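You operate a simulated robot arm through the tools that you are given. There is no shell and no other tool.

Carry out the task below with a simulated two-armed robot. There is one attempt and no reset: what you move stays moved.

JOB
Measure the Tank jar's pH, hold the reading and log row 04.
Fine: rinse and dock the probe, push the white button after the reading, grey slider to row 04, meter left on pH; knobs, jars and the other sliders stay.

Only the result counts: the job must be done as asked and must still hold three seconds after the hand-in. Knocking over, shifting, dropping, spilling or breaking anything else fails it.

ROBOT AND FRAMES
Two 6-joint arms with fingered hands on one trunk that stands fixed in place. Base frame: the origin is at the foot of the trunk, x ahead of it, y to its left, z up; the work surface is at about z = 780. Units: mm, rad, N and s.
The left shoulder is at [20, 157, 829], the right one opposite. With the tool pointing down near the work surface each hand reaches from about 360 to 840 mm from the base axis, measured 20 degrees to its own side. Payload 4.1 kg a hand.
Tool frame (each hand has its own): the origin (TCP) lies between the finger pads and is the grasp point; the fingertips stand 33 mm ahead of it; z points along the fingers, y is the line along which they close. The gripper opens to 112 mm; its body begins 39 mm behind the TCP. The gripper is a hand of 4 fingers: y runs from the thumb to the fingers, the wrist lies at [-16, -118, -200] in the tool frame, and closing takes about 1.5 s.
Orientation is that of the tool frame in the base frame, as a unit quaternion [w, x, y, z]. With the fingers straight down and the wrist toward the robot, the tool's x, y and z point along [0, 1, 0], [1, 0, 0] and [0, 0, -1] of the base frame.

CONTROLS
- The arms move only by the tool send_rows. It takes "left_targets", "right_targets" or both (then of equal length, played together; a hand with none holds still); each is a list of rows, each a list of 7 numbers: the turn, a rotation vector about the base's x, y, z in rad, then the shift along the base's x, y, z in mm, then the gripper command, from -1 (shut) to 1 (fully open), values between in proportion. In form: [[wx, wy, wz, x, y, z, gripper], ...]. A call has 1 to 20 rows; each row is the pose to reach, as a shift and turn from the pose commanded when the call began. A row lasts 0.2 s, in which the tool goes at most 50 mm and 0.15 rad; a call with a longer step from one row to the next is refused whole, and so is a gripper value outside its range. Where a pose cannot be reached the arm comes as near as it can. A force on the tool above 40 N (or 10 N above the force at the start of the call, whichever is more), or a blocked arm, ends the call early, and 0.2 s more pass. Each finger travels about 72 mm/s and halts on what it meets, pressing with about 25 N; the grip force reading is that of the motor and also rises with nothing between the fingers. The clock runs only during rows and for 0.2 s after the last one: add rows that repeat a pose to give the fingers time. It gives the time, the measured TCP pose, the force on the tool (base axes), the opening and the grip force at its end, in the units of the frame above (readings bear some noise), with the torque about the TCP (base axes, N m) and any sound that the robot's microphone picked up.
- Cameras (640 x 400 px; columns grow to the right, rows downward): "scene" is now at [51.7, 13.6, 1450]; the picture's right is [0.18, -0.98, 0.00], its down [-0.68, -0.12, -0.73] and it looks along [0.72, 0.13, -0.69] (base axes); focal length 324 px, centre (320, 200). "left" rides on the left gripper at [-66, -89, -130] in its tool frame; the picture's right is [-0.79, -0.29, 0.54], its down [0.55, -0.71, 0.44] and it looks along [0.26, 0.64, 0.72] (tool axes); focal length 247 px, centre (320, 200). "right" rides on the right gripper at [66, -89, -130] in its tool frame; the picture's right is [-0.79, 0.29, -0.54], its down [-0.55, -0.71, 0.44] and it looks along [-0.26, 0.64, 0.72] (tool axes); focal length 247 px, centre (320, 200). There is no depth. A picture from a camera that has moved, and an enlarged one, comes with that camera's place and axes in the base frame and with its lens.
- get_image(camera): a new picture of that camera. The clock stands still meanwhile.
- set_grasp(shape, hand): the hand has 4 fingers and takes this shape, open, in about a second: jaw (thumb against the fingers, like two jaws); tri (thumb and two fingers); tip (a fingertip pinch); poke (one finger out to press); point (the index stretched); flat (the hand flat); cup (the hand cupped); fist (a fist). The gripper value then closes the fingers along that shape, each until it touches; the sizes above hold for jaw. It gives what a move gives, with no picture.
- aim_head(pan, tilt): turns the head with the scene camera to pan (to the left, within 1.501 rad either way) and tilt (down, from -0.506 to 1.204), counted from straight ahead of the robot. It gives what a move gives.
- enlarge(camera, box): a new picture of the part [left, top, right, bottom] of that camera's present view, enlarged. The clock stands still meanwhile.
- job_done(): hands the job in; it is judged then, once.

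Nothing tells you positions but the pictures and the camera data. Unless the task says otherwise, let go and move clear before handing in.

The tools are called after "Request:" as a command line: name --argument value ..., lists and objects as JSON in quotes. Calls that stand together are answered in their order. send_rows: Moves the arms, as the interface text tells. Its arguments: {"type":"object","properties":{"left_targets":{"type":"array","items":{"type":"array","items":{"type":"number"}}},"right_targets":{"type":"array","items":{"type":"array","items":{"type":"number"}}}},"required":[]} The other tools are called the same way: set_grasp (shape, hand) gives the hand a shape; aim_head (pan, tilt) turns the head that bears the scene camera; get_image (camera) takes a picture; enlarge (camera, box) takes an enlarged picture of a part of a camera's view; job_done () hands the job in.

At the start:

```text
time: 0.0
left_tool_pos: [429.0, 177.6, 1123.8]
left_ee_rot: [0.0, 0.706, 0.708, 0.0]
left_contact_force: [-0.3, -0.1, -0.1]
left_torque: [0.01, -0.04, 0.03]
left_finger_gap: 111.5
left_finger_force: 0.1
left_shape: jaw
right_tool_pos: [537.3, -189.0, 1117.7]
right_ee_rot: [0.0, 0.708, 0.707, 0.0]
right_contact_force: [0.0, -0.1, 0.1]
right_torque: [-0.03, 0.0, -0.02]
right_finger_gap: 111.7
right_finger_force: 0.1
right_shape: jaw
head pan, tilt (commanded): [0.182, 0.757]
```

scene: 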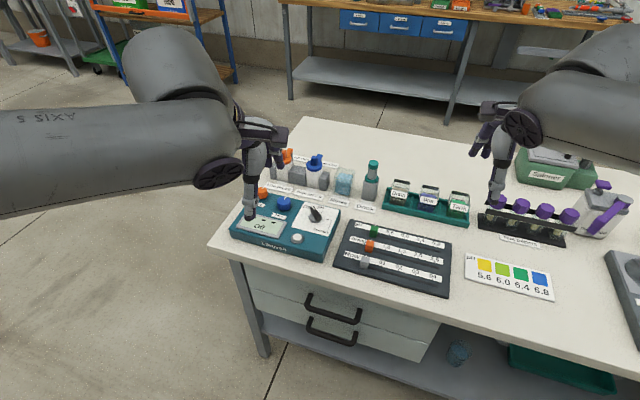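
right: 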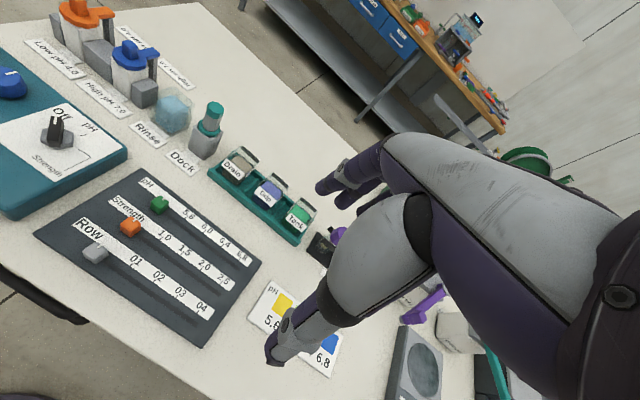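
left: 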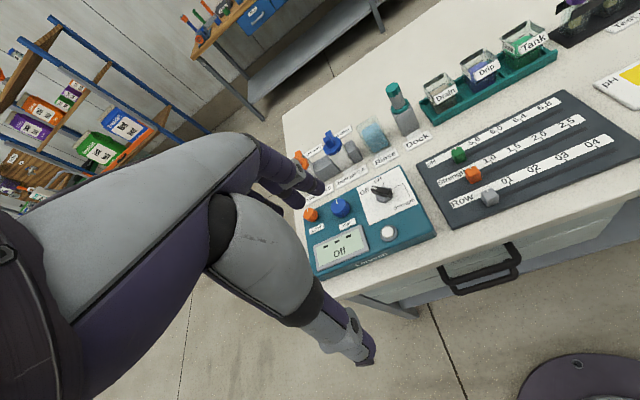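

I see a bench with a meter (display "Off", two knobs, a selector dial, a white button), a row of calibration jars, a rinse jar, a docked probe, three sample jars (Drain, Drip, Tank) and a board with three sliders. I'll look closer before I move anything.

Request:
enlarge --camera "scene" --box '[220, 140, 380, 240]'

Request:
enlarge --camera "scene" --box '[320, 150, 480, 300]'

Request:
enlarge --camera "left" --box '[280, 60, 460, 280]'

Request:
enlarge --camera "right" --box '[0, 0, 340, 260]'

```text
4.00 times, centred on (300, 190) of scene
camera zoom: at [51.7, 13.6, 1450.0], right [0.18, -0.98, 0.0], down [-0.68, -0.12, -0.73], along [0.72, 0.13, -0.69], focal length 1298 px, centre (400, 240)
```

zoom: 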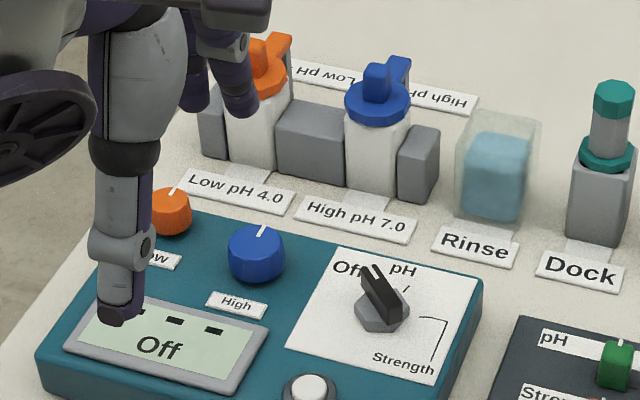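

```text
2.67 times, centred on (400, 225) of scene
camera zoom: at [51.7, 13.6, 1450.0], right [0.18, -0.98, 0.0], down [-0.68, -0.12, -0.73], along [0.72, 0.13, -0.69], focal length 865 px, centre (107, 133)
```

zoom: 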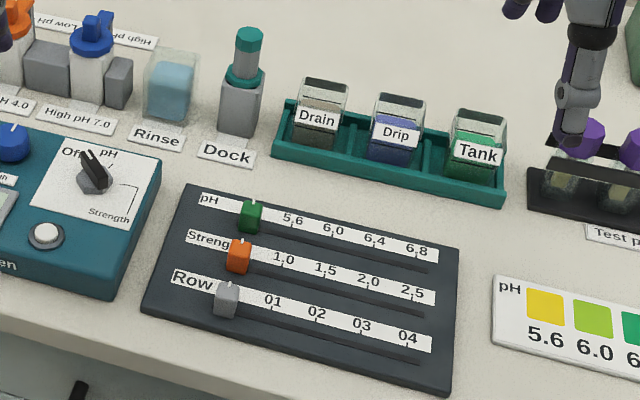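

```text
1.82 times, centred on (370, 170) of left
camera zoom: at [337.3, 112.8, 1254.8], right [-0.29, -0.79, -0.54], down [-0.71, 0.55, -0.44], along [0.64, 0.26, -0.72], focal length 449 px, centre (229, 254)
```

zoom: 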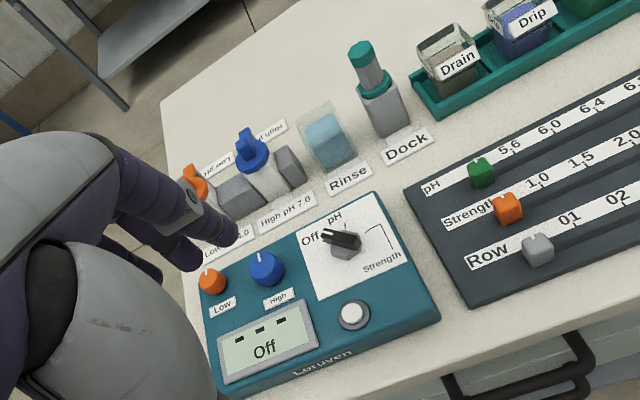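

```text
1.54 times, centred on (170, 130) of right
camera zoom: at [447.8, -123.4, 1247.4], right [0.29, -0.79, 0.54], down [-0.71, -0.55, -0.44], along [0.64, -0.26, -0.72], focal length 380 px, centre (551, 308)
```

zoom: 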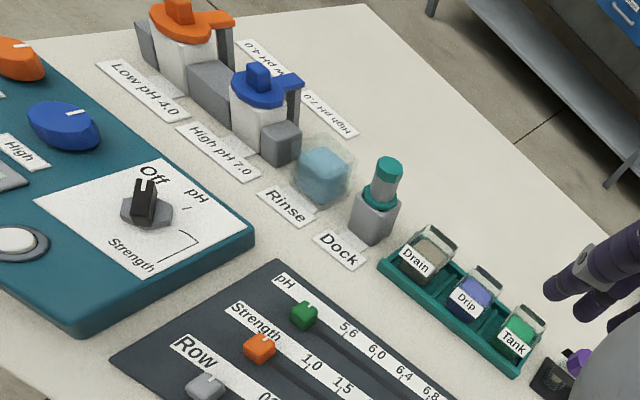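

The layout is getting clearer; I need closer pictures of the jars, the probe and the dial before planning the grasp.

Request:
enlarge --camera "scene" --box '[380, 165, 480, 230]'

Request:
enlarge --camera "scene" --box '[325, 150, 395, 215]'

Request:
enlarge --camera "scene" --box '[230, 180, 350, 265]'

Request:
enlarge --camera "right" --box '[120, 80, 320, 250]'

```text
6.15 times, centred on (430, 198) of scene
camera zoom: at [51.7, 13.6, 1450.0], right [0.18, -0.98, 0.0], down [-0.68, -0.12, -0.73], along [0.72, 0.13, -0.69], focal length 1997 px, centre (-357, 215)
```

zoom: 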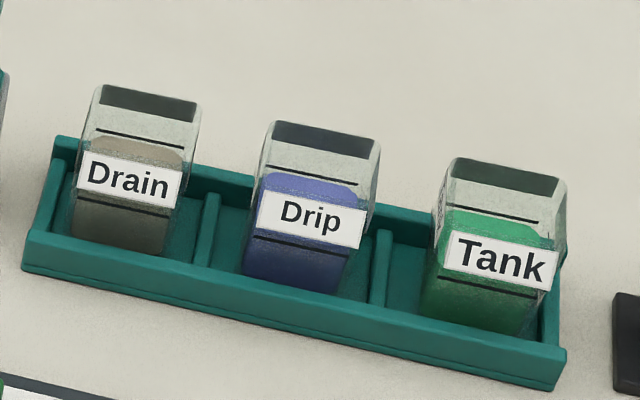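

```text
6.15 times, centred on (360, 182) of scene
camera zoom: at [51.7, 13.6, 1450.0], right [0.18, -0.98, 0.0], down [-0.68, -0.12, -0.73], along [0.72, 0.13, -0.69], focal length 1997 px, centre (74, 308)
```

zoom: 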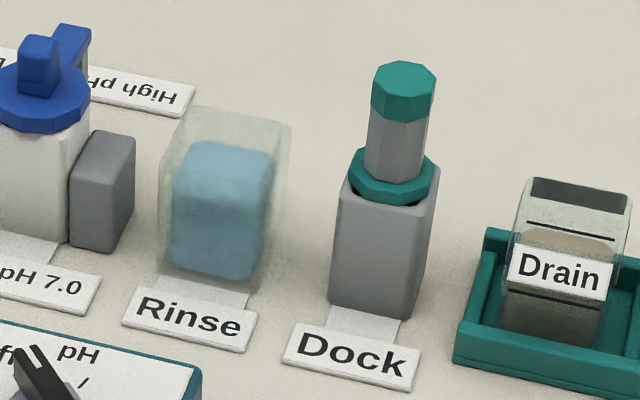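

```text
4.71 times, centred on (290, 222) of scene
camera zoom: at [51.7, 13.6, 1450.0], right [0.18, -0.98, 0.0], down [-0.68, -0.12, -0.73], along [0.72, 0.13, -0.69], focal length 1527 px, centre (461, 94)
```

zoom: 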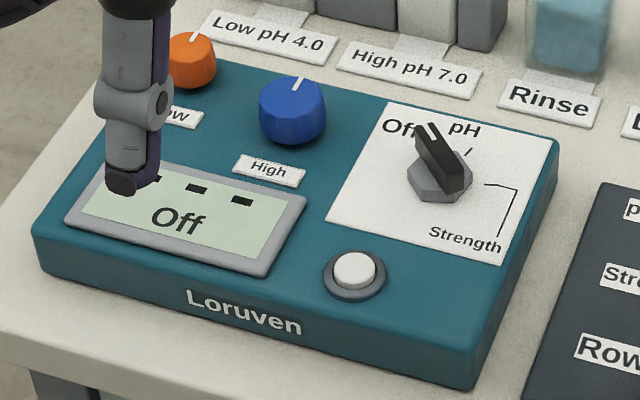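

```text
2.35 times, centred on (220, 165) of right
camera zoom: at [447.8, -123.4, 1247.4], right [0.29, -0.79, 0.54], down [-0.71, -0.55, -0.44], along [0.64, -0.26, -0.72], focal length 581 px, centre (555, 282)
```

zoom: 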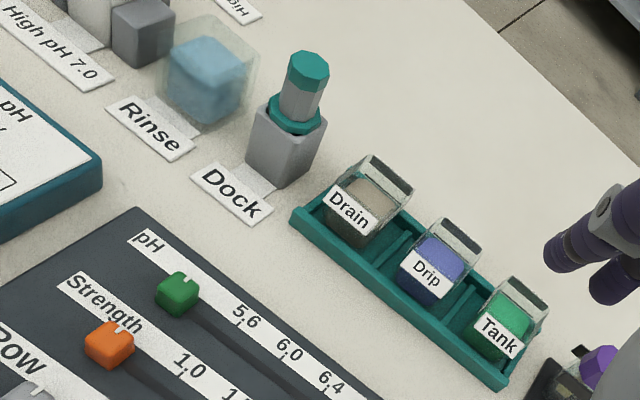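

The jars are open-topped and the probe stands in the dock with a green cap. The selector points at Off, so it has to be turned to pH first. I'll put the left hand into poke shape to see where its fingertip is.

Request:
set_grasp --hand "left" --shape "poke"

Request:
get_image --camera "left"

Request:
get_image --camera "scene"

```text
time: 0.9
left_tool_pos: [427.4, 178.0, 1123.5]
left_ee_rot: [0.0, 0.707, 0.707, 0.0]
left_contact_force: [0.6, -0.1, -0.6]
left_torque: [0.01, 0.0, 0.0]
left_finger_gap: 0.4
left_finger_force: 0.0
left_shape: poke
right_tool_pos: [536.6, -189.8, 1118.2]
right_ee_rot: [-0.001, 0.707, 0.707, 0.0]
right_contact_force: [-0.2, 0.0, 0.1]
right_torque: [0.01, 0.0, -0.01]
right_finger_gap: 111.6
right_finger_force: 0.1
right_shape: jaw
head pan, tilt (commanded): [0.182, 0.757]
```

```text
taken
camera left: at [337.3, 112.8, 1254.8], right [-0.29, -0.79, -0.54], down [-0.71, 0.55, -0.44], along [0.64, 0.26, -0.72], focal length 247 px, centre (320, 200)
```

left: 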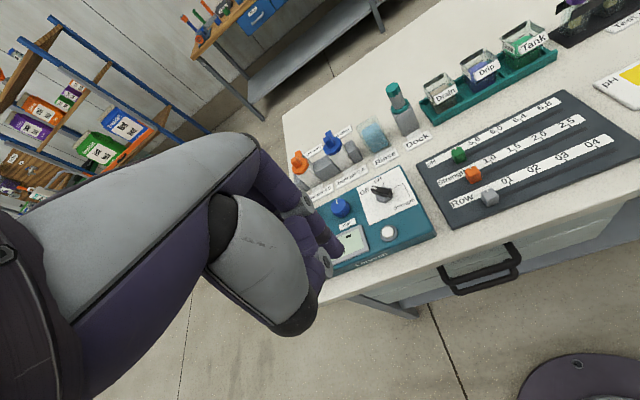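

```text
taken
camera scene: at [51.7, 13.6, 1450.0], right [0.18, -0.98, 0.0], down [-0.68, -0.12, -0.73], along [0.72, 0.13, -0.69], focal length 324 px, centre (320, 200)
```

scene: 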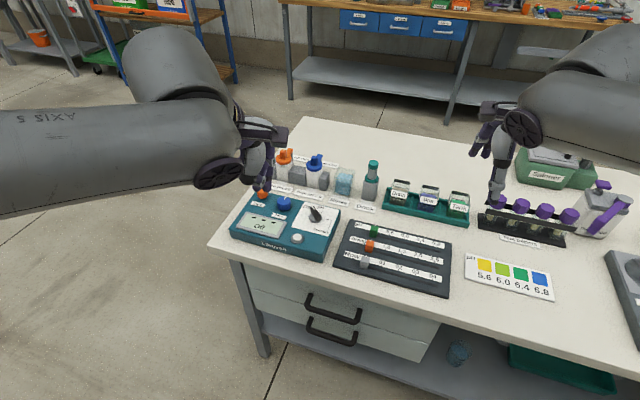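

The poke finger now points down, and its tip shows near (340, 252) in the left image. I'll enlarge both views to locate it.

Request:
enlarge --camera "left" --box '[240, 150, 440, 280]'

Request:
enlarge --camera "scene" --box '[200, 120, 300, 200]'

```text
3.08 times, centred on (340, 215) of left
camera zoom: at [337.3, 112.8, 1254.8], right [-0.29, -0.79, -0.54], down [-0.71, 0.55, -0.44], along [0.64, 0.26, -0.72], focal length 760 px, centre (258, 154)
```

zoom: 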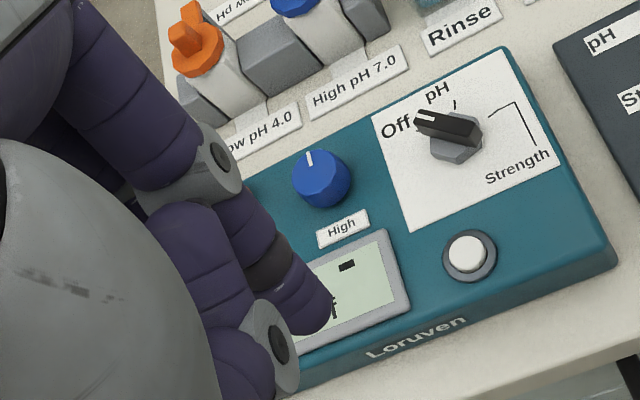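

```text
5.00 times, centred on (250, 160) of scene
camera zoom: at [51.7, 13.6, 1450.0], right [0.18, -0.98, 0.0], down [-0.68, -0.12, -0.73], along [0.72, 0.13, -0.69], focal length 1623 px, centre (670, 400)
```

zoom: 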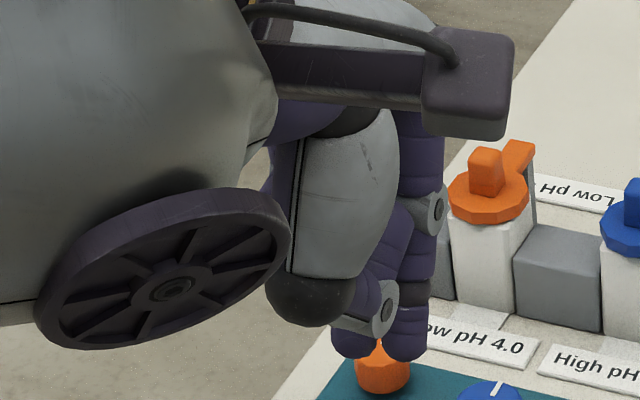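

The poke fingertip sits about 33 mm ahead of the TCP and close to its axis. I'll bring the left hand above the meter so its camera sees the dial and button up close.

Request:
send_rows --left_targets '[[0, 0, 0, 30, -5, 0, -1], [0, 0, 0, 65, -15, -20, -1], [0, 0, 0, 100, -25, -40, -1], [0, 0, 0, 130, -30, -60, -1], [0, 0, 0, 150, -35, -80, -1], [0, 0, 0, 160, -40, -95, -1], [0, 0, 0, 160, -40, -95, -1]]'

Request:
get_image --camera "left"

Request:
get_image --camera "scene"

```text
time: 2.5
left_tool_pos: [589.6, 138.3, 1030.3]
left_ee_rot: [0.0, 0.707, 0.707, 0.0]
left_contact_force: [-0.4, -1.2, 0.5]
left_torque: [0.0, 0.02, 0.02]
left_finger_gap: 0.0
left_finger_force: 0.0
left_shape: poke
right_tool_pos: [536.8, -189.5, 1117.8]
right_ee_rot: [0.0, 0.707, 0.707, 0.0]
right_contact_force: [-0.2, 0.0, 0.2]
right_torque: [0.02, -0.01, -0.02]
right_finger_gap: 111.5
right_finger_force: 0.0
right_shape: jaw
head pan, tilt (commanded): [0.182, 0.757]
```

```text
taken
camera left: at [498.5, 73.5, 1160.7], right [-0.29, -0.79, -0.54], down [-0.71, 0.55, -0.44], along [0.64, 0.26, -0.72], focal length 247 px, centre (320, 200)
```

left: 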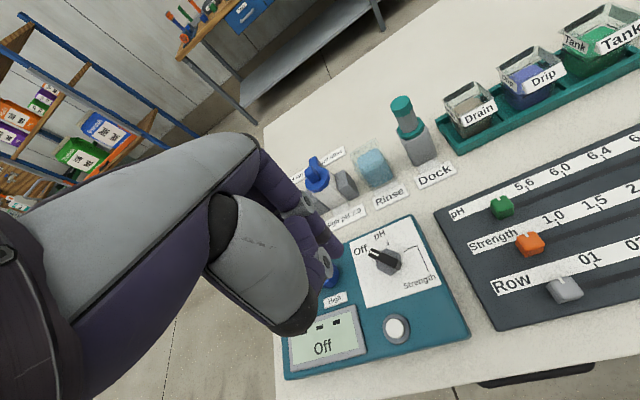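

```text
taken
camera scene: at [51.6, 13.6, 1450.1], right [0.18, -0.98, 0.0], down [-0.68, -0.12, -0.73], along [0.72, 0.13, -0.69], focal length 324 px, centre (320, 200)
```

scene: 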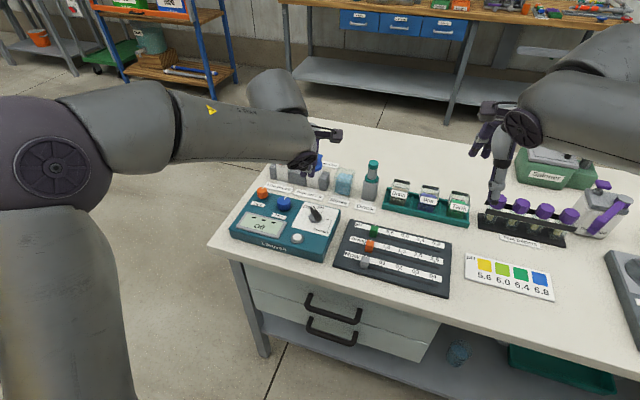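

Now the whole meter and the dock are visible at once. I'll enlarge the left and scene views to triangulate the dial, the button, the dock and the jars.

Request:
enlarge --camera "left" --box '[280, 200, 480, 380]'

Request:
enlarge --camera "scene" --box '[225, 180, 345, 265]'

Request:
enlarge --camera "left" --box '[280, 70, 480, 240]'

Request:
enlarge --camera "left" --box '[440, 0, 640, 150]'

```text
2.22 times, centred on (380, 290) of left
camera zoom: at [498.5, 73.5, 1160.7], right [-0.29, -0.79, -0.54], down [-0.71, 0.55, -0.44], along [0.64, 0.26, -0.72], focal length 549 px, centre (187, 0)
```

zoom: 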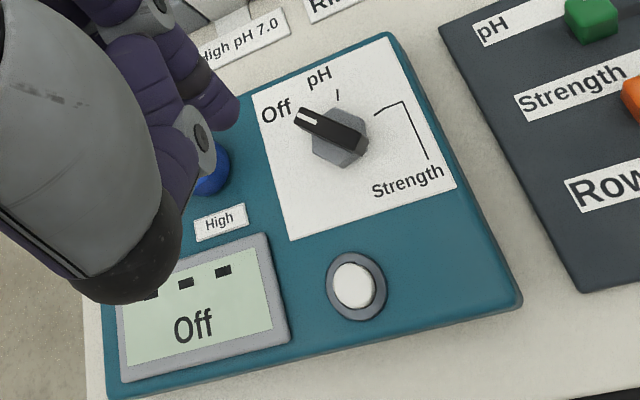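

```text
4.71 times, centred on (285, 222) of scene
camera zoom: at [51.6, 13.6, 1450.1], right [0.18, -0.98, 0.0], down [-0.68, -0.12, -0.73], along [0.72, 0.13, -0.69], focal length 1527 px, centre (485, 94)
```

zoom: 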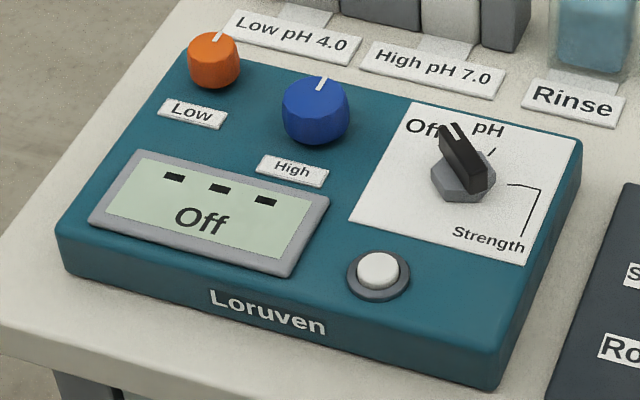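

```text
2.35 times, centred on (380, 155) of left
camera zoom: at [498.5, 73.5, 1160.7], right [-0.29, -0.79, -0.54], down [-0.71, 0.55, -0.44], along [0.64, 0.26, -0.72], focal length 581 px, centre (179, 306)
```

zoom: 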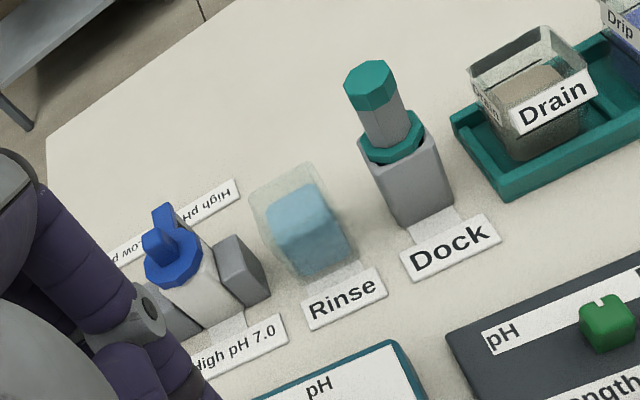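

```text
2.67 times, centred on (540, 75) of left
camera zoom: at [498.5, 73.5, 1160.7], right [-0.29, -0.79, -0.54], down [-0.71, 0.55, -0.44], along [0.64, 0.26, -0.72], focal length 659 px, centre (-267, 533)
```

zoom: 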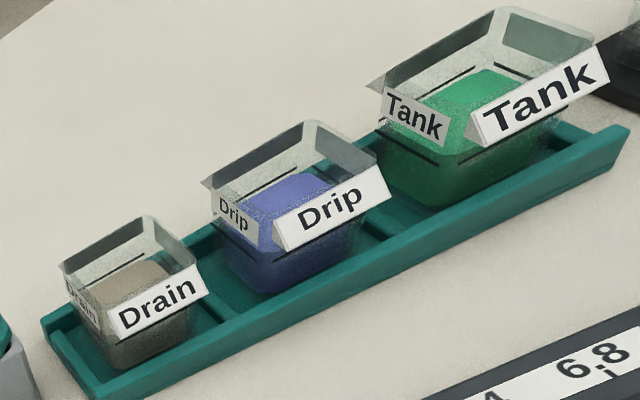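

I take the selector bar to be centred near (623, 132), top z about 850, pointing at Off (azimuth about 30°). The pH tick is at about -17°. I'll check the finger shape from the scene camera before touching it.

Request:
enlarge --camera "scene" --box '[270, 110, 360, 200]'

Request:
enlarge --camera "left" --box '[200, 140, 380, 350]'

```text
4.44 times, centred on (315, 155) of scene
camera zoom: at [51.6, 13.6, 1450.1], right [0.18, -0.98, 0.0], down [-0.68, -0.12, -0.73], along [0.72, 0.13, -0.69], focal length 1442 px, centre (342, 400)
```

zoom: 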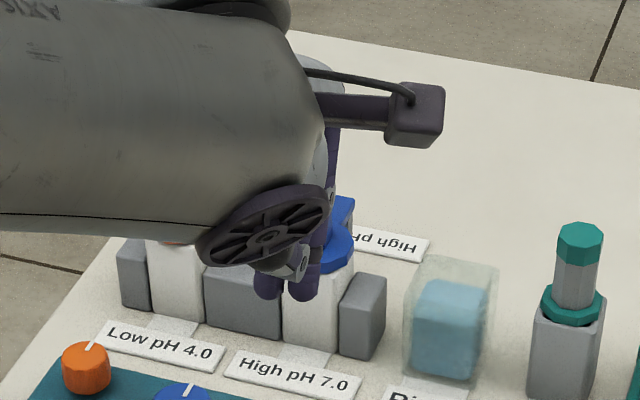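

```text
1.90 times, centred on (290, 245) of left
camera zoom: at [498.5, 73.5, 1160.7], right [-0.29, -0.79, -0.54], down [-0.71, 0.55, -0.44], along [0.64, 0.26, -0.72], focal length 470 px, centre (377, 114)
```

zoom: 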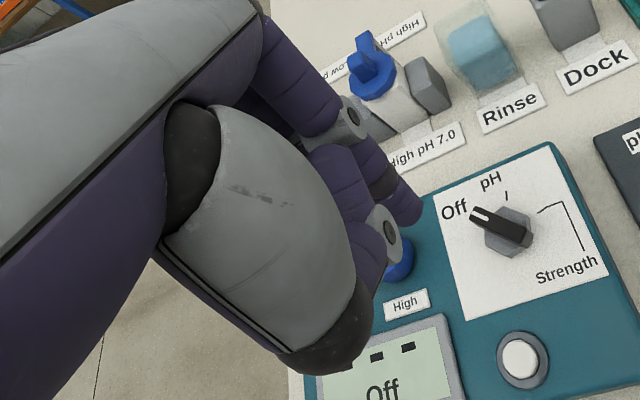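

I can't tell whether a curled finger sits level with the index tip. I'll turn the right hand so its camera can see the left hand from the side.

Request:
send_rows --right_targets '[[0, 0, 0.15, 0, 0, 0, 1], [0, 0, 0.3, 0, 0, 0, 1], [0, 0, 0.45, 0, 0, 0, 1], [0, 0, 0.6, 0, 0, 0, 1], [0, 0, 0.75, 0, 0, 0, 1], [0, 0, 0.9, 0, 0, 0, 1], [0, 0, 1.05, 0, 0, 0, 1], [0, 0, 1.2, 0, 0, 0, 1]]'

Request:
get_image --camera "right"

```text
time: 4.3
left_tool_pos: [588.1, 137.7, 1029.4]
left_ee_rot: [0.0, 0.707, 0.707, -0.001]
left_contact_force: [-0.2, -0.3, 1.3]
left_torque: [0.0, -0.02, 0.01]
left_finger_gap: 0.0
left_finger_force: 0.0
left_shape: poke
right_tool_pos: [536.0, -190.2, 1117.4]
right_ee_rot: [0.0, 0.183, 0.983, 0.0]
right_contact_force: [0.2, 0.4, 0.3]
right_torque: [-0.03, 0.0, 0.0]
right_finger_gap: 111.8
right_finger_force: 0.1
right_shape: jaw
head pan, tilt (commanded): [0.182, 0.757]
```

```text
taken
camera right: at [443.0, -249.0, 1247.3], right [0.84, -0.02, 0.54], down [0.26, -0.86, -0.44], along [0.47, 0.51, -0.72], focal length 247 px, centre (320, 200)
```

right: 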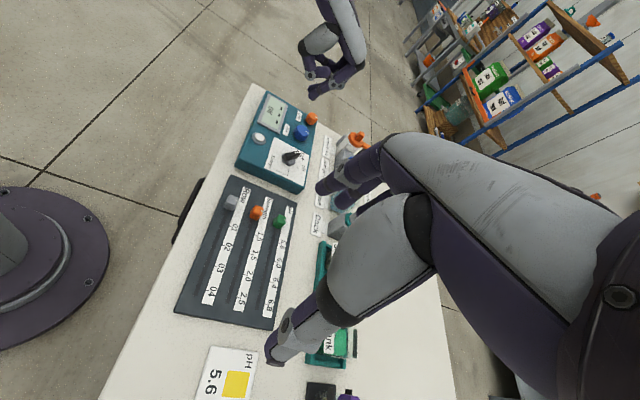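

Request:
enlarge --camera "right" --box '[270, 0, 390, 120]'

Request:
enlarge --camera "right" --box '[220, 80, 350, 200]'

```text
3.33 times, centred on (330, 60) of right
camera zoom: at [443.0, -249.0, 1247.3], right [0.84, -0.02, 0.54], down [0.26, -0.86, -0.44], along [0.47, 0.51, -0.72], focal length 823 px, centre (287, 667)
```

zoom: 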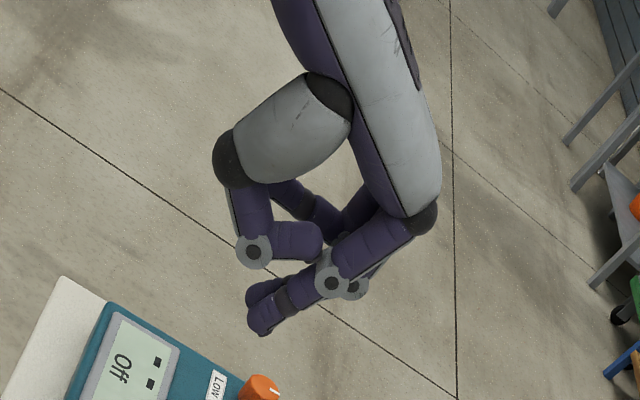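

```text
3.33 times, centred on (285, 140) of right
camera zoom: at [443.0, -249.0, 1247.3], right [0.84, -0.02, 0.54], down [0.26, -0.86, -0.44], along [0.47, 0.51, -0.72], focal length 823 px, centre (437, 400)
```

zoom: 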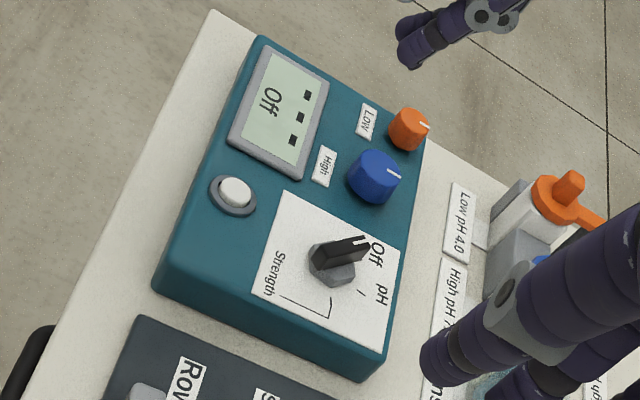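

In poke shape the index tip is lowest, about 31 mm ahead of the TCP; a second finger sits about 8 mm higher to its left and the thumb knuckle about 40 mm higher, so there is room. Next I hover the fingertip left of the bar's end.

Request:
send_rows --left_targets '[[0, 0, 0, 20, 25, 0, -1], [0, 0, 0, 33, 34, -40, -1], [0, 0, 0, 33, 34, -80, -1], [0, 0, 0, 33, 34, -109, -1], [0, 0, 0, 33, 34, -109, -1]]'

Request:
enlarge --camera "right" --box '[220, 40, 350, 200]'

Request:
enlarge --camera "left" --box '[280, 180, 460, 340]'

Request:
enlarge --camera "scene" --box '[225, 170, 345, 265]'

```text
time: 5.5
left_tool_pos: [620.4, 172.1, 921.1]
left_ee_rot: [0.0, 0.708, 0.707, 0.0]
left_contact_force: [0.0, -0.1, 0.5]
left_torque: [0.0, 0.0, 0.02]
left_finger_gap: 0.0
left_finger_force: 0.0
left_shape: poke
right_tool_pos: [536.2, -188.6, 1117.4]
right_ee_rot: [0.0, 0.184, 0.983, 0.0]
right_contact_force: [0.3, 0.1, -0.1]
right_torque: [0.02, -0.04, 0.02]
right_finger_gap: 111.9
right_finger_force: 0.2
right_shape: jaw
head pan, tilt (commanded): [0.182, 0.757]
```

```text
2.50 times, centred on (285, 120) of right
camera zoom: at [443.2, -248.6, 1247.3], right [0.84, -0.02, 0.54], down [0.26, -0.86, -0.44], along [0.47, 0.51, -0.72], focal length 617 px, centre (408, 400)
```

zoom: 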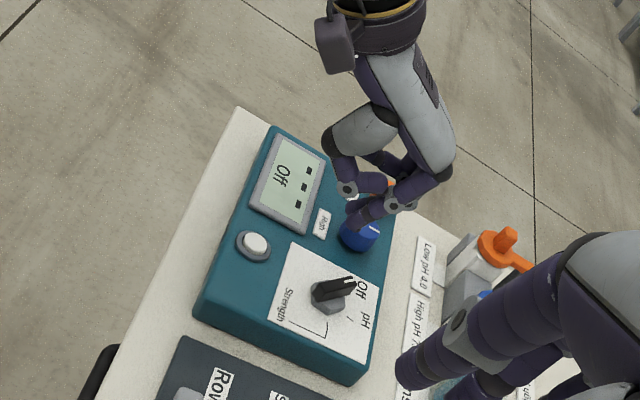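

```text
2.50 times, centred on (370, 260) of left
camera zoom: at [530.4, 106.6, 1050.8], right [-0.29, -0.79, -0.54], down [-0.71, 0.55, -0.44], along [0.64, 0.26, -0.72], focal length 617 px, centre (195, 50)
```

zoom: 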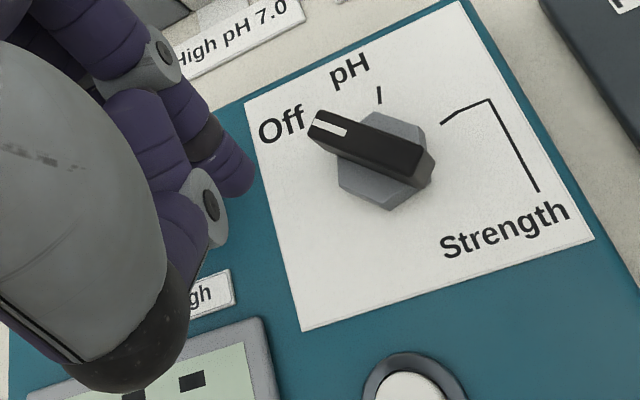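

```text
4.21 times, centred on (285, 218) of scene
camera zoom: at [51.6, 13.5, 1450.0], right [0.18, -0.98, 0.0], down [-0.68, -0.12, -0.73], along [0.72, 0.13, -0.69], focal length 1366 px, centre (467, 126)
```

zoom: 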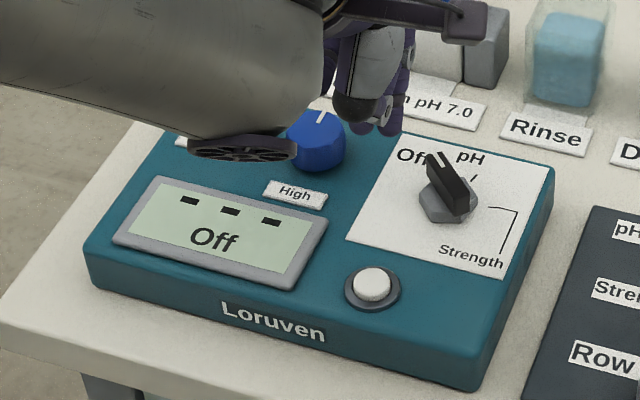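

The bar is clearly seen now: axis near (625, 130), tip to the upper left and about 25 mm out, and the hex base below z of about 836. I'll lower the fingertip beside the bar tip to about z = 841.

Request:
send_rows --left_targets '[[0, 0, 0, 1, -2, -20, -1], [0, 0, 0, 1, -2, -38, -1], [0, 0, 0, 1, -2, -47, -1], [0, 0, 0, 1, -2, -47, -1]]'

Request:
enlarge --camera "right" --box '[250, 90, 350, 190]'

Request:
enlarge --camera "left" --box '[280, 180, 460, 340]'

Request:
enlarge --camera "scene" --box '[275, 180, 345, 235]'

```text
time: 6.5
left_tool_pos: [622.4, 170.2, 872.3]
left_ee_rot: [0.0, 0.707, 0.707, 0.001]
left_contact_force: [-0.5, -0.8, 0.2]
left_torque: [-0.02, 0.04, 0.0]
left_finger_gap: 0.0
left_finger_force: 0.0
left_shape: poke
right_tool_pos: [536.5, -189.1, 1117.2]
right_ee_rot: [0.0, 0.184, 0.983, -0.001]
right_contact_force: [-0.2, -0.7, 0.1]
right_torque: [-0.03, -0.03, -0.01]
right_finger_gap: 111.8
right_finger_force: 0.0
right_shape: jaw
head pan, tilt (commanded): [0.182, 0.757]
```

```text
4.00 times, centred on (300, 140) of right
camera zoom: at [443.3, -248.6, 1247.2], right [0.84, -0.02, 0.54], down [0.26, -0.86, -0.44], along [0.47, 0.51, -0.72], focal length 988 px, centre (400, 440)
```

zoom: 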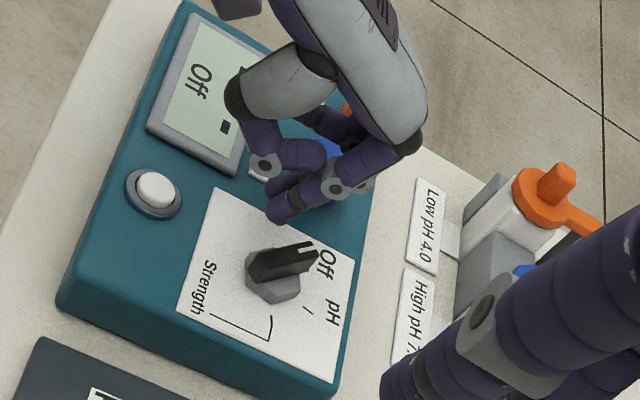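

```text
2.50 times, centred on (370, 260) of left
camera zoom: at [531.5, 104.4, 1003.6], right [-0.29, -0.79, -0.54], down [-0.71, 0.55, -0.44], along [0.64, 0.26, -0.72], focal length 617 px, centre (195, 50)
```

zoom: 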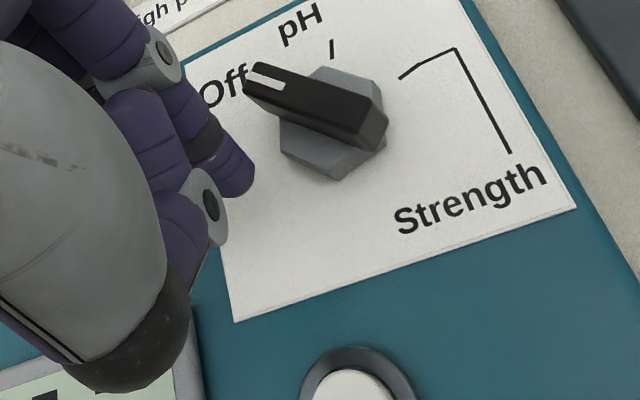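

```text
7.27 times, centred on (310, 208) of scene
camera zoom: at [51.6, 13.6, 1450.0], right [0.18, -0.98, 0.0], down [-0.68, -0.12, -0.73], along [0.72, 0.13, -0.69], focal length 2360 px, centre (393, 146)
```

zoom: 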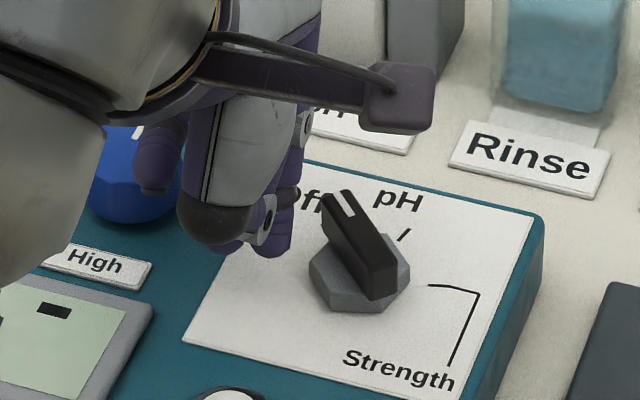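

The fingertip is beside the bar at the right height. I'll push diagonally forward and right so the bar end swings from Off toward pH, stopping part-way to check.

Request:
send_rows --left_targets '[[0, 0, 0, 5, -5, 0, -1], [0, 0, 0, 9, -9, 0, -1], [0, 0, 0, 13, -13, 0, -1], [0, 0, 0, 17, -17, 0, -1], [0, 0, 0, 20, -20, 0, -1], [0, 0, 0, 20, -20, 0, -1]]'

Request:
enlarge --camera "right" --box '[250, 90, 350, 190]'

Request:
enlarge --camera "left" --box '[280, 180, 460, 340]'

Request:
enlarge --camera "scene" --box '[225, 180, 345, 265]'

```text
time: 7.9
left_tool_pos: [643.2, 150.3, 873.5]
left_ee_rot: [0.0, 0.707, 0.707, 0.0]
left_contact_force: [-1.6, 3.0, -0.3]
left_torque: [0.05, 0.01, 0.0]
left_finger_gap: 0.0
left_finger_force: 0.1
left_shape: poke
right_tool_pos: [536.7, -189.3, 1118.3]
right_ee_rot: [0.0, 0.183, 0.983, 0.001]
right_contact_force: [-0.4, 0.2, 0.0]
right_torque: [-0.01, -0.01, 0.01]
right_finger_gap: 111.6
right_finger_force: 0.0
right_shape: jaw
head pan, tilt (commanded): [0.182, 0.757]
```

```text
4.00 times, centred on (300, 140) of right
camera zoom: at [443.3, -248.5, 1247.3], right [0.84, -0.02, 0.54], down [0.26, -0.86, -0.44], along [0.47, 0.51, -0.72], focal length 988 px, centre (400, 440)
```

zoom: 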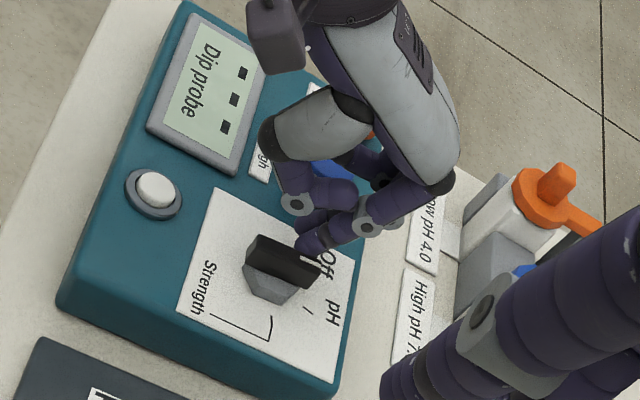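

```text
2.50 times, centred on (370, 260) of left
camera zoom: at [551.6, 85.1, 1004.0], right [-0.29, -0.79, -0.54], down [-0.71, 0.55, -0.44], along [0.64, 0.26, -0.72], focal length 617 px, centre (195, 50)
```

zoom: 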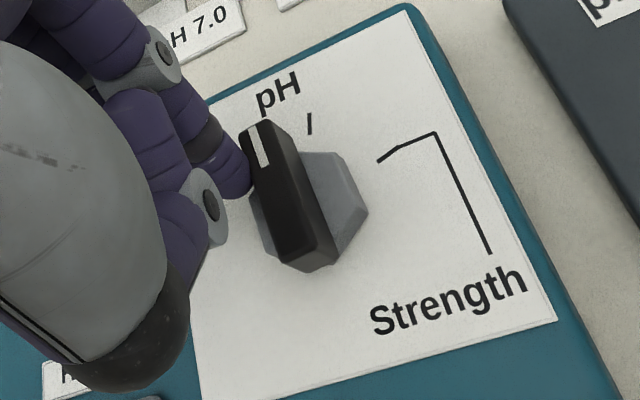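

```text
4.71 times, centred on (285, 222) of scene
camera zoom: at [51.6, 13.6, 1450.0], right [0.18, -0.98, 0.0], down [-0.68, -0.12, -0.73], along [0.72, 0.13, -0.69], focal length 1527 px, centre (485, 94)
```

zoom: 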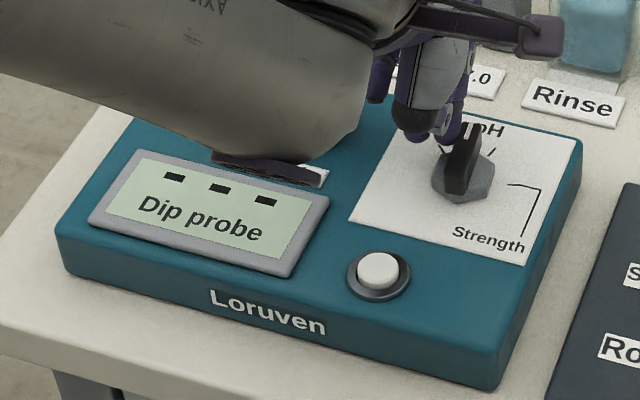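

The display changed to "Dip probe", so the meter is on pH, but the bar is about 14° short of the tick. I'll nudge it further to line it up.

Request:
send_rows --left_targets '[[0, 0, 0, 1.5, -3, 0, -1], [0, 0, 0, 3, -6, 0, -1], [0, 0, 0, 3, -6, 0, -1]]'

Request:
enlarge --camera "left" --box '[280, 180, 460, 340]'

Request:
enlarge --camera "scene" --box '[225, 180, 345, 265]'

```text
time: 8.7
left_tool_pos: [645.2, 145.3, 873.2]
left_ee_rot: [0.0, 0.708, 0.707, 0.0]
left_contact_force: [-1.7, 5.5, 0.4]
left_torque: [0.14, 0.02, -0.04]
left_finger_gap: 0.2
left_finger_force: 0.2
left_shape: poke
right_tool_pos: [538.0, -189.2, 1117.1]
right_ee_rot: [-0.001, 0.184, 0.983, -0.001]
right_contact_force: [-0.5, -0.5, 0.6]
right_torque: [0.01, 0.0, 0.03]
right_finger_gap: 111.7
right_finger_force: 0.0
right_shape: jaw
head pan, tilt (commanded): [0.182, 0.757]
```

```text
2.50 times, centred on (370, 260) of left
camera zoom: at [554.6, 79.5, 1004.0], right [-0.29, -0.79, -0.54], down [-0.71, 0.55, -0.44], along [0.64, 0.26, -0.72], focal length 617 px, centre (195, 50)
```

zoom: 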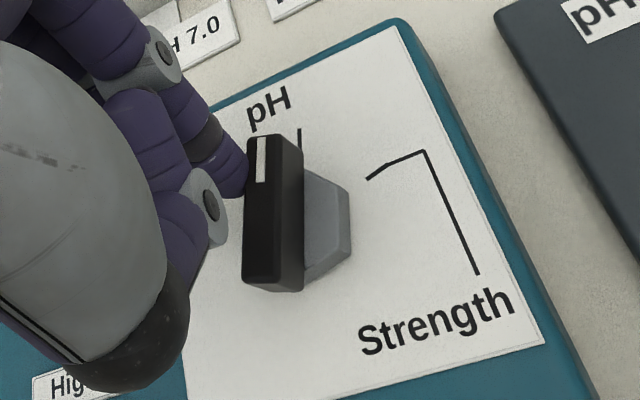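

```text
4.71 times, centred on (285, 222) of scene
camera zoom: at [51.6, 13.8, 1450.0], right [0.18, -0.98, 0.0], down [-0.68, -0.12, -0.73], along [0.72, 0.13, -0.69], focal length 1527 px, centre (485, 94)
```

zoom: 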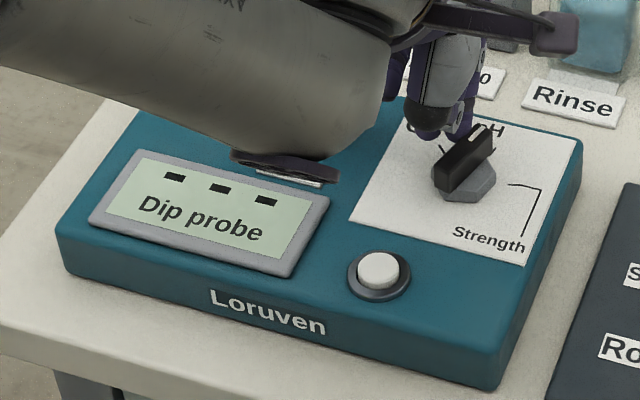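

The bar now lies over the pH tick and the display reads "Dip probe". I'll back the finger off, lift, and park the left hand above the white button near (550, 163).

Request:
send_rows --left_targets '[[0, 0, 0, -1, 8, 0, -1], [0, 0, 0, -4, 20, 3, -1], [0, 0, 0, -4, 24, 40, -1], [0, 0, 0, -10, 25, 70, -1], [0, 0, 0, -50, 25, 80, -1], [0, 0, 0, -97, 25, 80, -1], [0, 0, 0, -97, 25, 60, -1], [0, 0, 0, -97, 25, 60, -1]]'

Request:
get_image --camera "left"

Request:
get_image --camera "scene"

Request:
enlarge --camera "right" --box '[230, 80, 350, 190]'

```text
time: 10.5
left_tool_pos: [547.8, 169.1, 932.7]
left_ee_rot: [0.0, 0.707, 0.707, 0.0]
left_contact_force: [0.6, 0.1, 0.0]
left_torque: [-0.01, 0.02, -0.02]
left_finger_gap: 0.0
left_finger_force: 0.1
left_shape: poke
right_tool_pos: [536.4, -189.7, 1117.9]
right_ee_rot: [-0.001, 0.184, 0.983, 0.0]
right_contact_force: [-0.6, -1.1, 0.1]
right_torque: [0.02, 0.0, 0.01]
right_finger_gap: 111.6
right_finger_force: 0.0
right_shape: jaw
head pan, tilt (commanded): [0.182, 0.757]
```

```text
taken
camera left: at [457.4, 103.8, 1064.0], right [-0.29, -0.79, -0.54], down [-0.71, 0.55, -0.44], along [0.64, 0.26, -0.72], focal length 247 px, centre (320, 200)
```

left: 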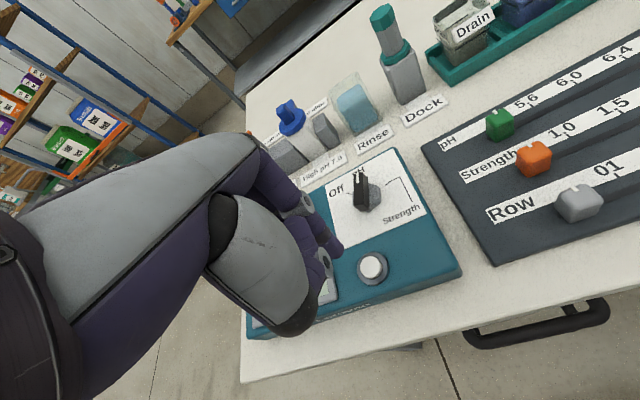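

```text
taken
camera scene: at [51.7, 13.5, 1450.0], right [0.18, -0.98, 0.0], down [-0.68, -0.12, -0.73], along [0.72, 0.13, -0.69], focal length 324 px, centre (320, 200)
```

scene: 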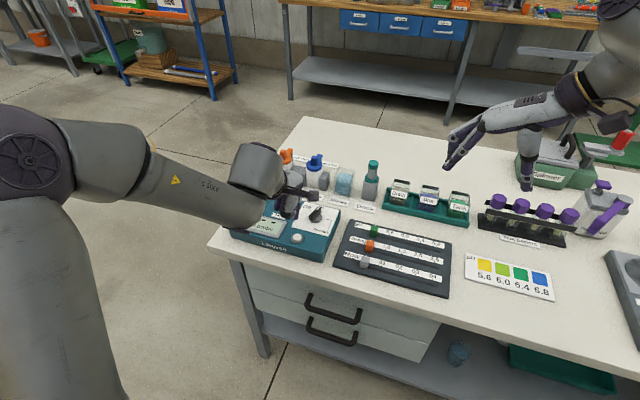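

```text
3.64 times, centred on (290, 135) of right
camera zoom: at [443.3, -248.6, 1247.2], right [0.84, -0.02, 0.54], down [0.26, -0.86, -0.44], along [0.47, 0.51, -0.72], focal length 898 px, centre (429, 436)
```

zoom: 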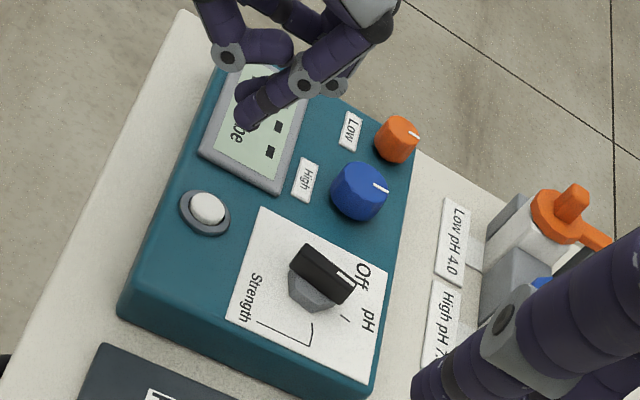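

The dial seems to have moved slightly after release, so I'll check its angle and the display closely.

Request:
enlarge --camera "left" --box '[300, 130, 440, 260]'

Request:
enlarge --camera "scene" --box '[225, 180, 345, 265]'

```text
3.08 times, centred on (370, 195) of left
camera zoom: at [457.4, 103.8, 1064.0], right [-0.29, -0.79, -0.54], down [-0.71, 0.55, -0.44], along [0.64, 0.26, -0.72], focal length 760 px, centre (166, 215)
```

zoom: 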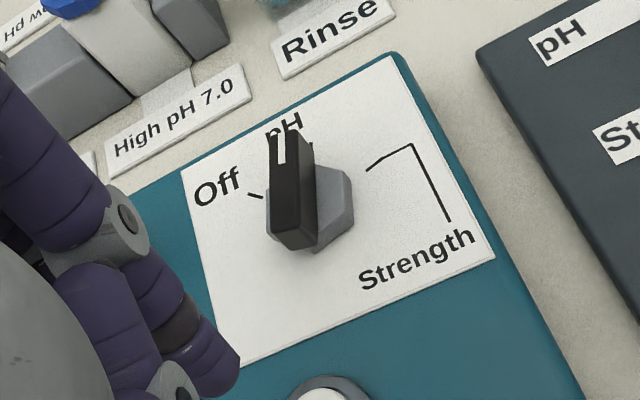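

```text
4.71 times, centred on (285, 222) of scene
camera zoom: at [51.7, 13.5, 1450.0], right [0.18, -0.98, 0.0], down [-0.68, -0.12, -0.73], along [0.72, 0.13, -0.69], focal length 1527 px, centre (485, 94)
```

zoom: 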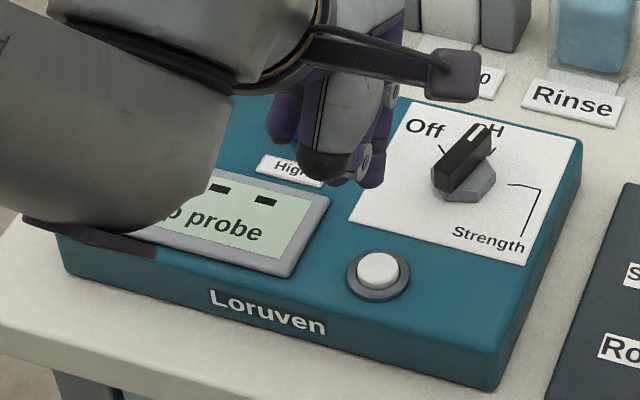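

The dial rests on pH. The dock at x of about 785 is near the edge of the right arm's reach, so I'll test how far it gets at a safe height before choosing a grasp direction.

Request:
send_rows --right_targets '[[0, 0, -0.15, 28, 21, -15, 1], [0, 0, -0.3, 56, 42, -30, 1], [0, 0, -0.45, 84, 63, -45, 1], [0, 0, -0.6, 112, 84, -60, 1], [0, 0, -0.75, 140, 105, -75, 1], [0, 0, -0.9, 168, 126, -95, 1], [0, 0, -1.05, 196, 147, -115, 1], [0, 0, -1.2, 223, 169, -132, 1], [0, 0, -1.2, 223, 169, -132, 1]]'

Request:
get_image --camera "right"

Request:
get_image --camera "scene"

```text
time: 12.5
left_tool_pos: [548.5, 168.0, 932.5]
left_ee_rot: [0.0, 0.707, 0.707, -0.001]
left_contact_force: [-0.8, 0.6, -0.4]
left_torque: [0.01, 0.02, 0.0]
left_finger_gap: 0.0
left_finger_force: 0.1
left_shape: poke
right_tool_pos: [749.5, -20.8, 980.6]
right_ee_rot: [0.0, 0.708, 0.707, 0.0]
right_contact_force: [0.3, 0.3, -0.2]
right_torque: [-0.02, 0.02, -0.04]
right_finger_gap: 111.8
right_finger_force: 0.1
right_shape: jaw
right hand out of reach, approached as far as the arm can: row 8, 9
head pan, tilt (commanded): [0.182, 0.757]
```

```text
taken
camera right: at [659.2, 45.1, 1111.1], right [0.29, -0.79, 0.54], down [-0.71, -0.55, -0.43], along [0.64, -0.26, -0.72], focal length 247 px, centre (320, 200)
```

right: 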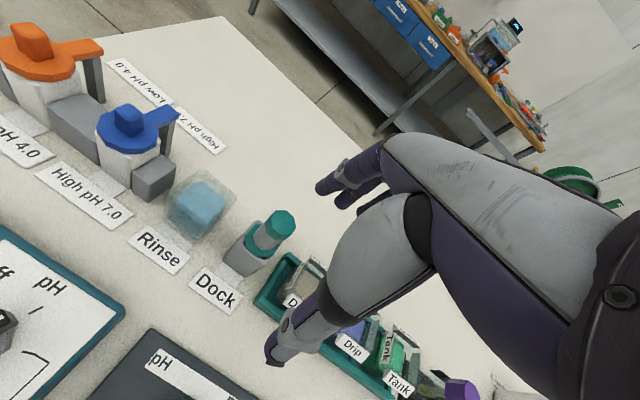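

```text
taken
camera scene: at [51.9, 13.6, 1450.0], right [0.18, -0.98, 0.0], down [-0.68, -0.12, -0.73], along [0.72, 0.13, -0.69], focal length 324 px, centre (320, 200)
```

scene: 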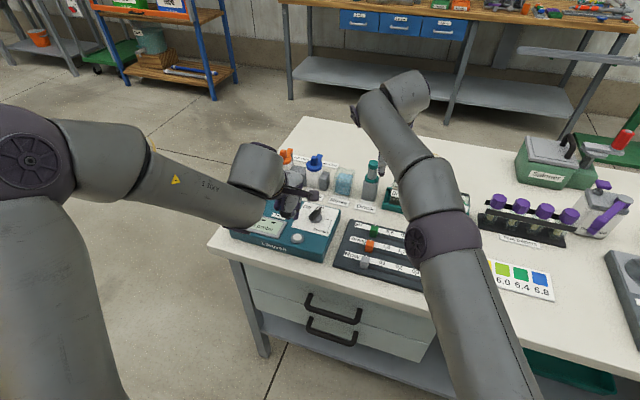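

The arm's wrist reach runs out near 716 mm, so a straight-down grasp could hold the probe but not lift it clear. I'll use a side-on grasp instead, with the fingers pointing forward and down and closing sideways. First I back off over the board and yaw the hand.

Request:
send_rows --right_targets '[[0, 0, 0.14, -20, -10, 10, 1], [0, 0, 0.28, -40, -20, 15, 1], [0, 0, 0.42, -60, -30, 20, 1], [0, 0, 0.56, -80, -40, 25, 1], [0, 0, 0.7, -100, -50, 30, 1], [0, 0, 0.84, -120, -60, 35, 1], [0, 0, 0.98, -140, -70, 40, 1], [0, 0, 1.12, -160, -80, 40, 1], [0, 0, 1.26, -170, -90, 40, 1], [0, 0, 1.4, -170, -90, 40, 1], [0, 0, 1.5, -170, -90, 40, 1], [0, 0, 1.5708, -170, -90, 40, 1]]'

Request:
set_grasp --hand "right" --shape "tri"

Request:
get_image --camera "scene"

Request:
get_image --camera "right"

```text
time: 15.1
left_tool_pos: [548.3, 168.7, 934.0]
left_ee_rot: [0.0, 0.707, 0.708, 0.0]
left_contact_force: [-0.4, -0.8, 0.7]
left_torque: [-0.01, 0.0, 0.02]
left_finger_gap: 0.2
left_finger_force: 0.0
left_shape: poke
right_tool_pos: [577.3, -111.9, 1022.2]
right_ee_rot: [0.0, -0.001, 1.0, 0.0]
right_contact_force: [0.2, -0.2, -0.2]
right_torque: [0.02, -0.06, 0.05]
right_finger_gap: 111.9
right_finger_force: 0.0
right_shape: jaw
head pan, tilt (commanded): [0.182, 0.757]
```

```text
time: 16.0
left_tool_pos: [547.7, 169.4, 932.0]
left_ee_rot: [-0.001, 0.707, 0.707, 0.001]
left_contact_force: [-0.1, 0.5, -0.4]
left_torque: [-0.02, -0.03, 0.0]
left_finger_gap: 0.1
left_finger_force: 0.0
left_shape: poke
right_tool_pos: [578.9, -110.2, 1021.1]
right_ee_rot: [0.0, -0.001, 1.0, 0.0]
right_contact_force: [-0.3, 0.3, 0.2]
right_torque: [0.03, -0.01, -0.02]
right_finger_gap: 111.8
right_finger_force: 0.1
right_shape: tri
head pan, tilt (commanded): [0.182, 0.757]
```

```text
taken
camera scene: at [51.7, 13.6, 1450.0], right [0.18, -0.98, 0.0], down [-0.68, -0.12, -0.73], along [0.72, 0.13, -0.69], focal length 324 px, centre (320, 200)
```

scene: 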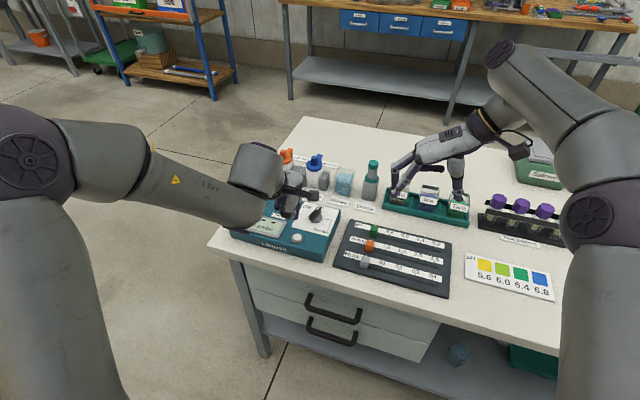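

```text
taken
camera right: at [513.3, -200.1, 1151.1], right [0.79, 0.29, 0.54], down [0.55, -0.71, -0.44], along [0.26, 0.64, -0.72], focal length 247 px, centre (320, 200)
```

right: 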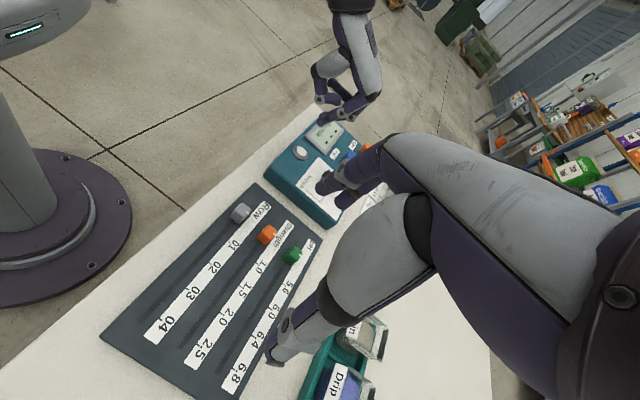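

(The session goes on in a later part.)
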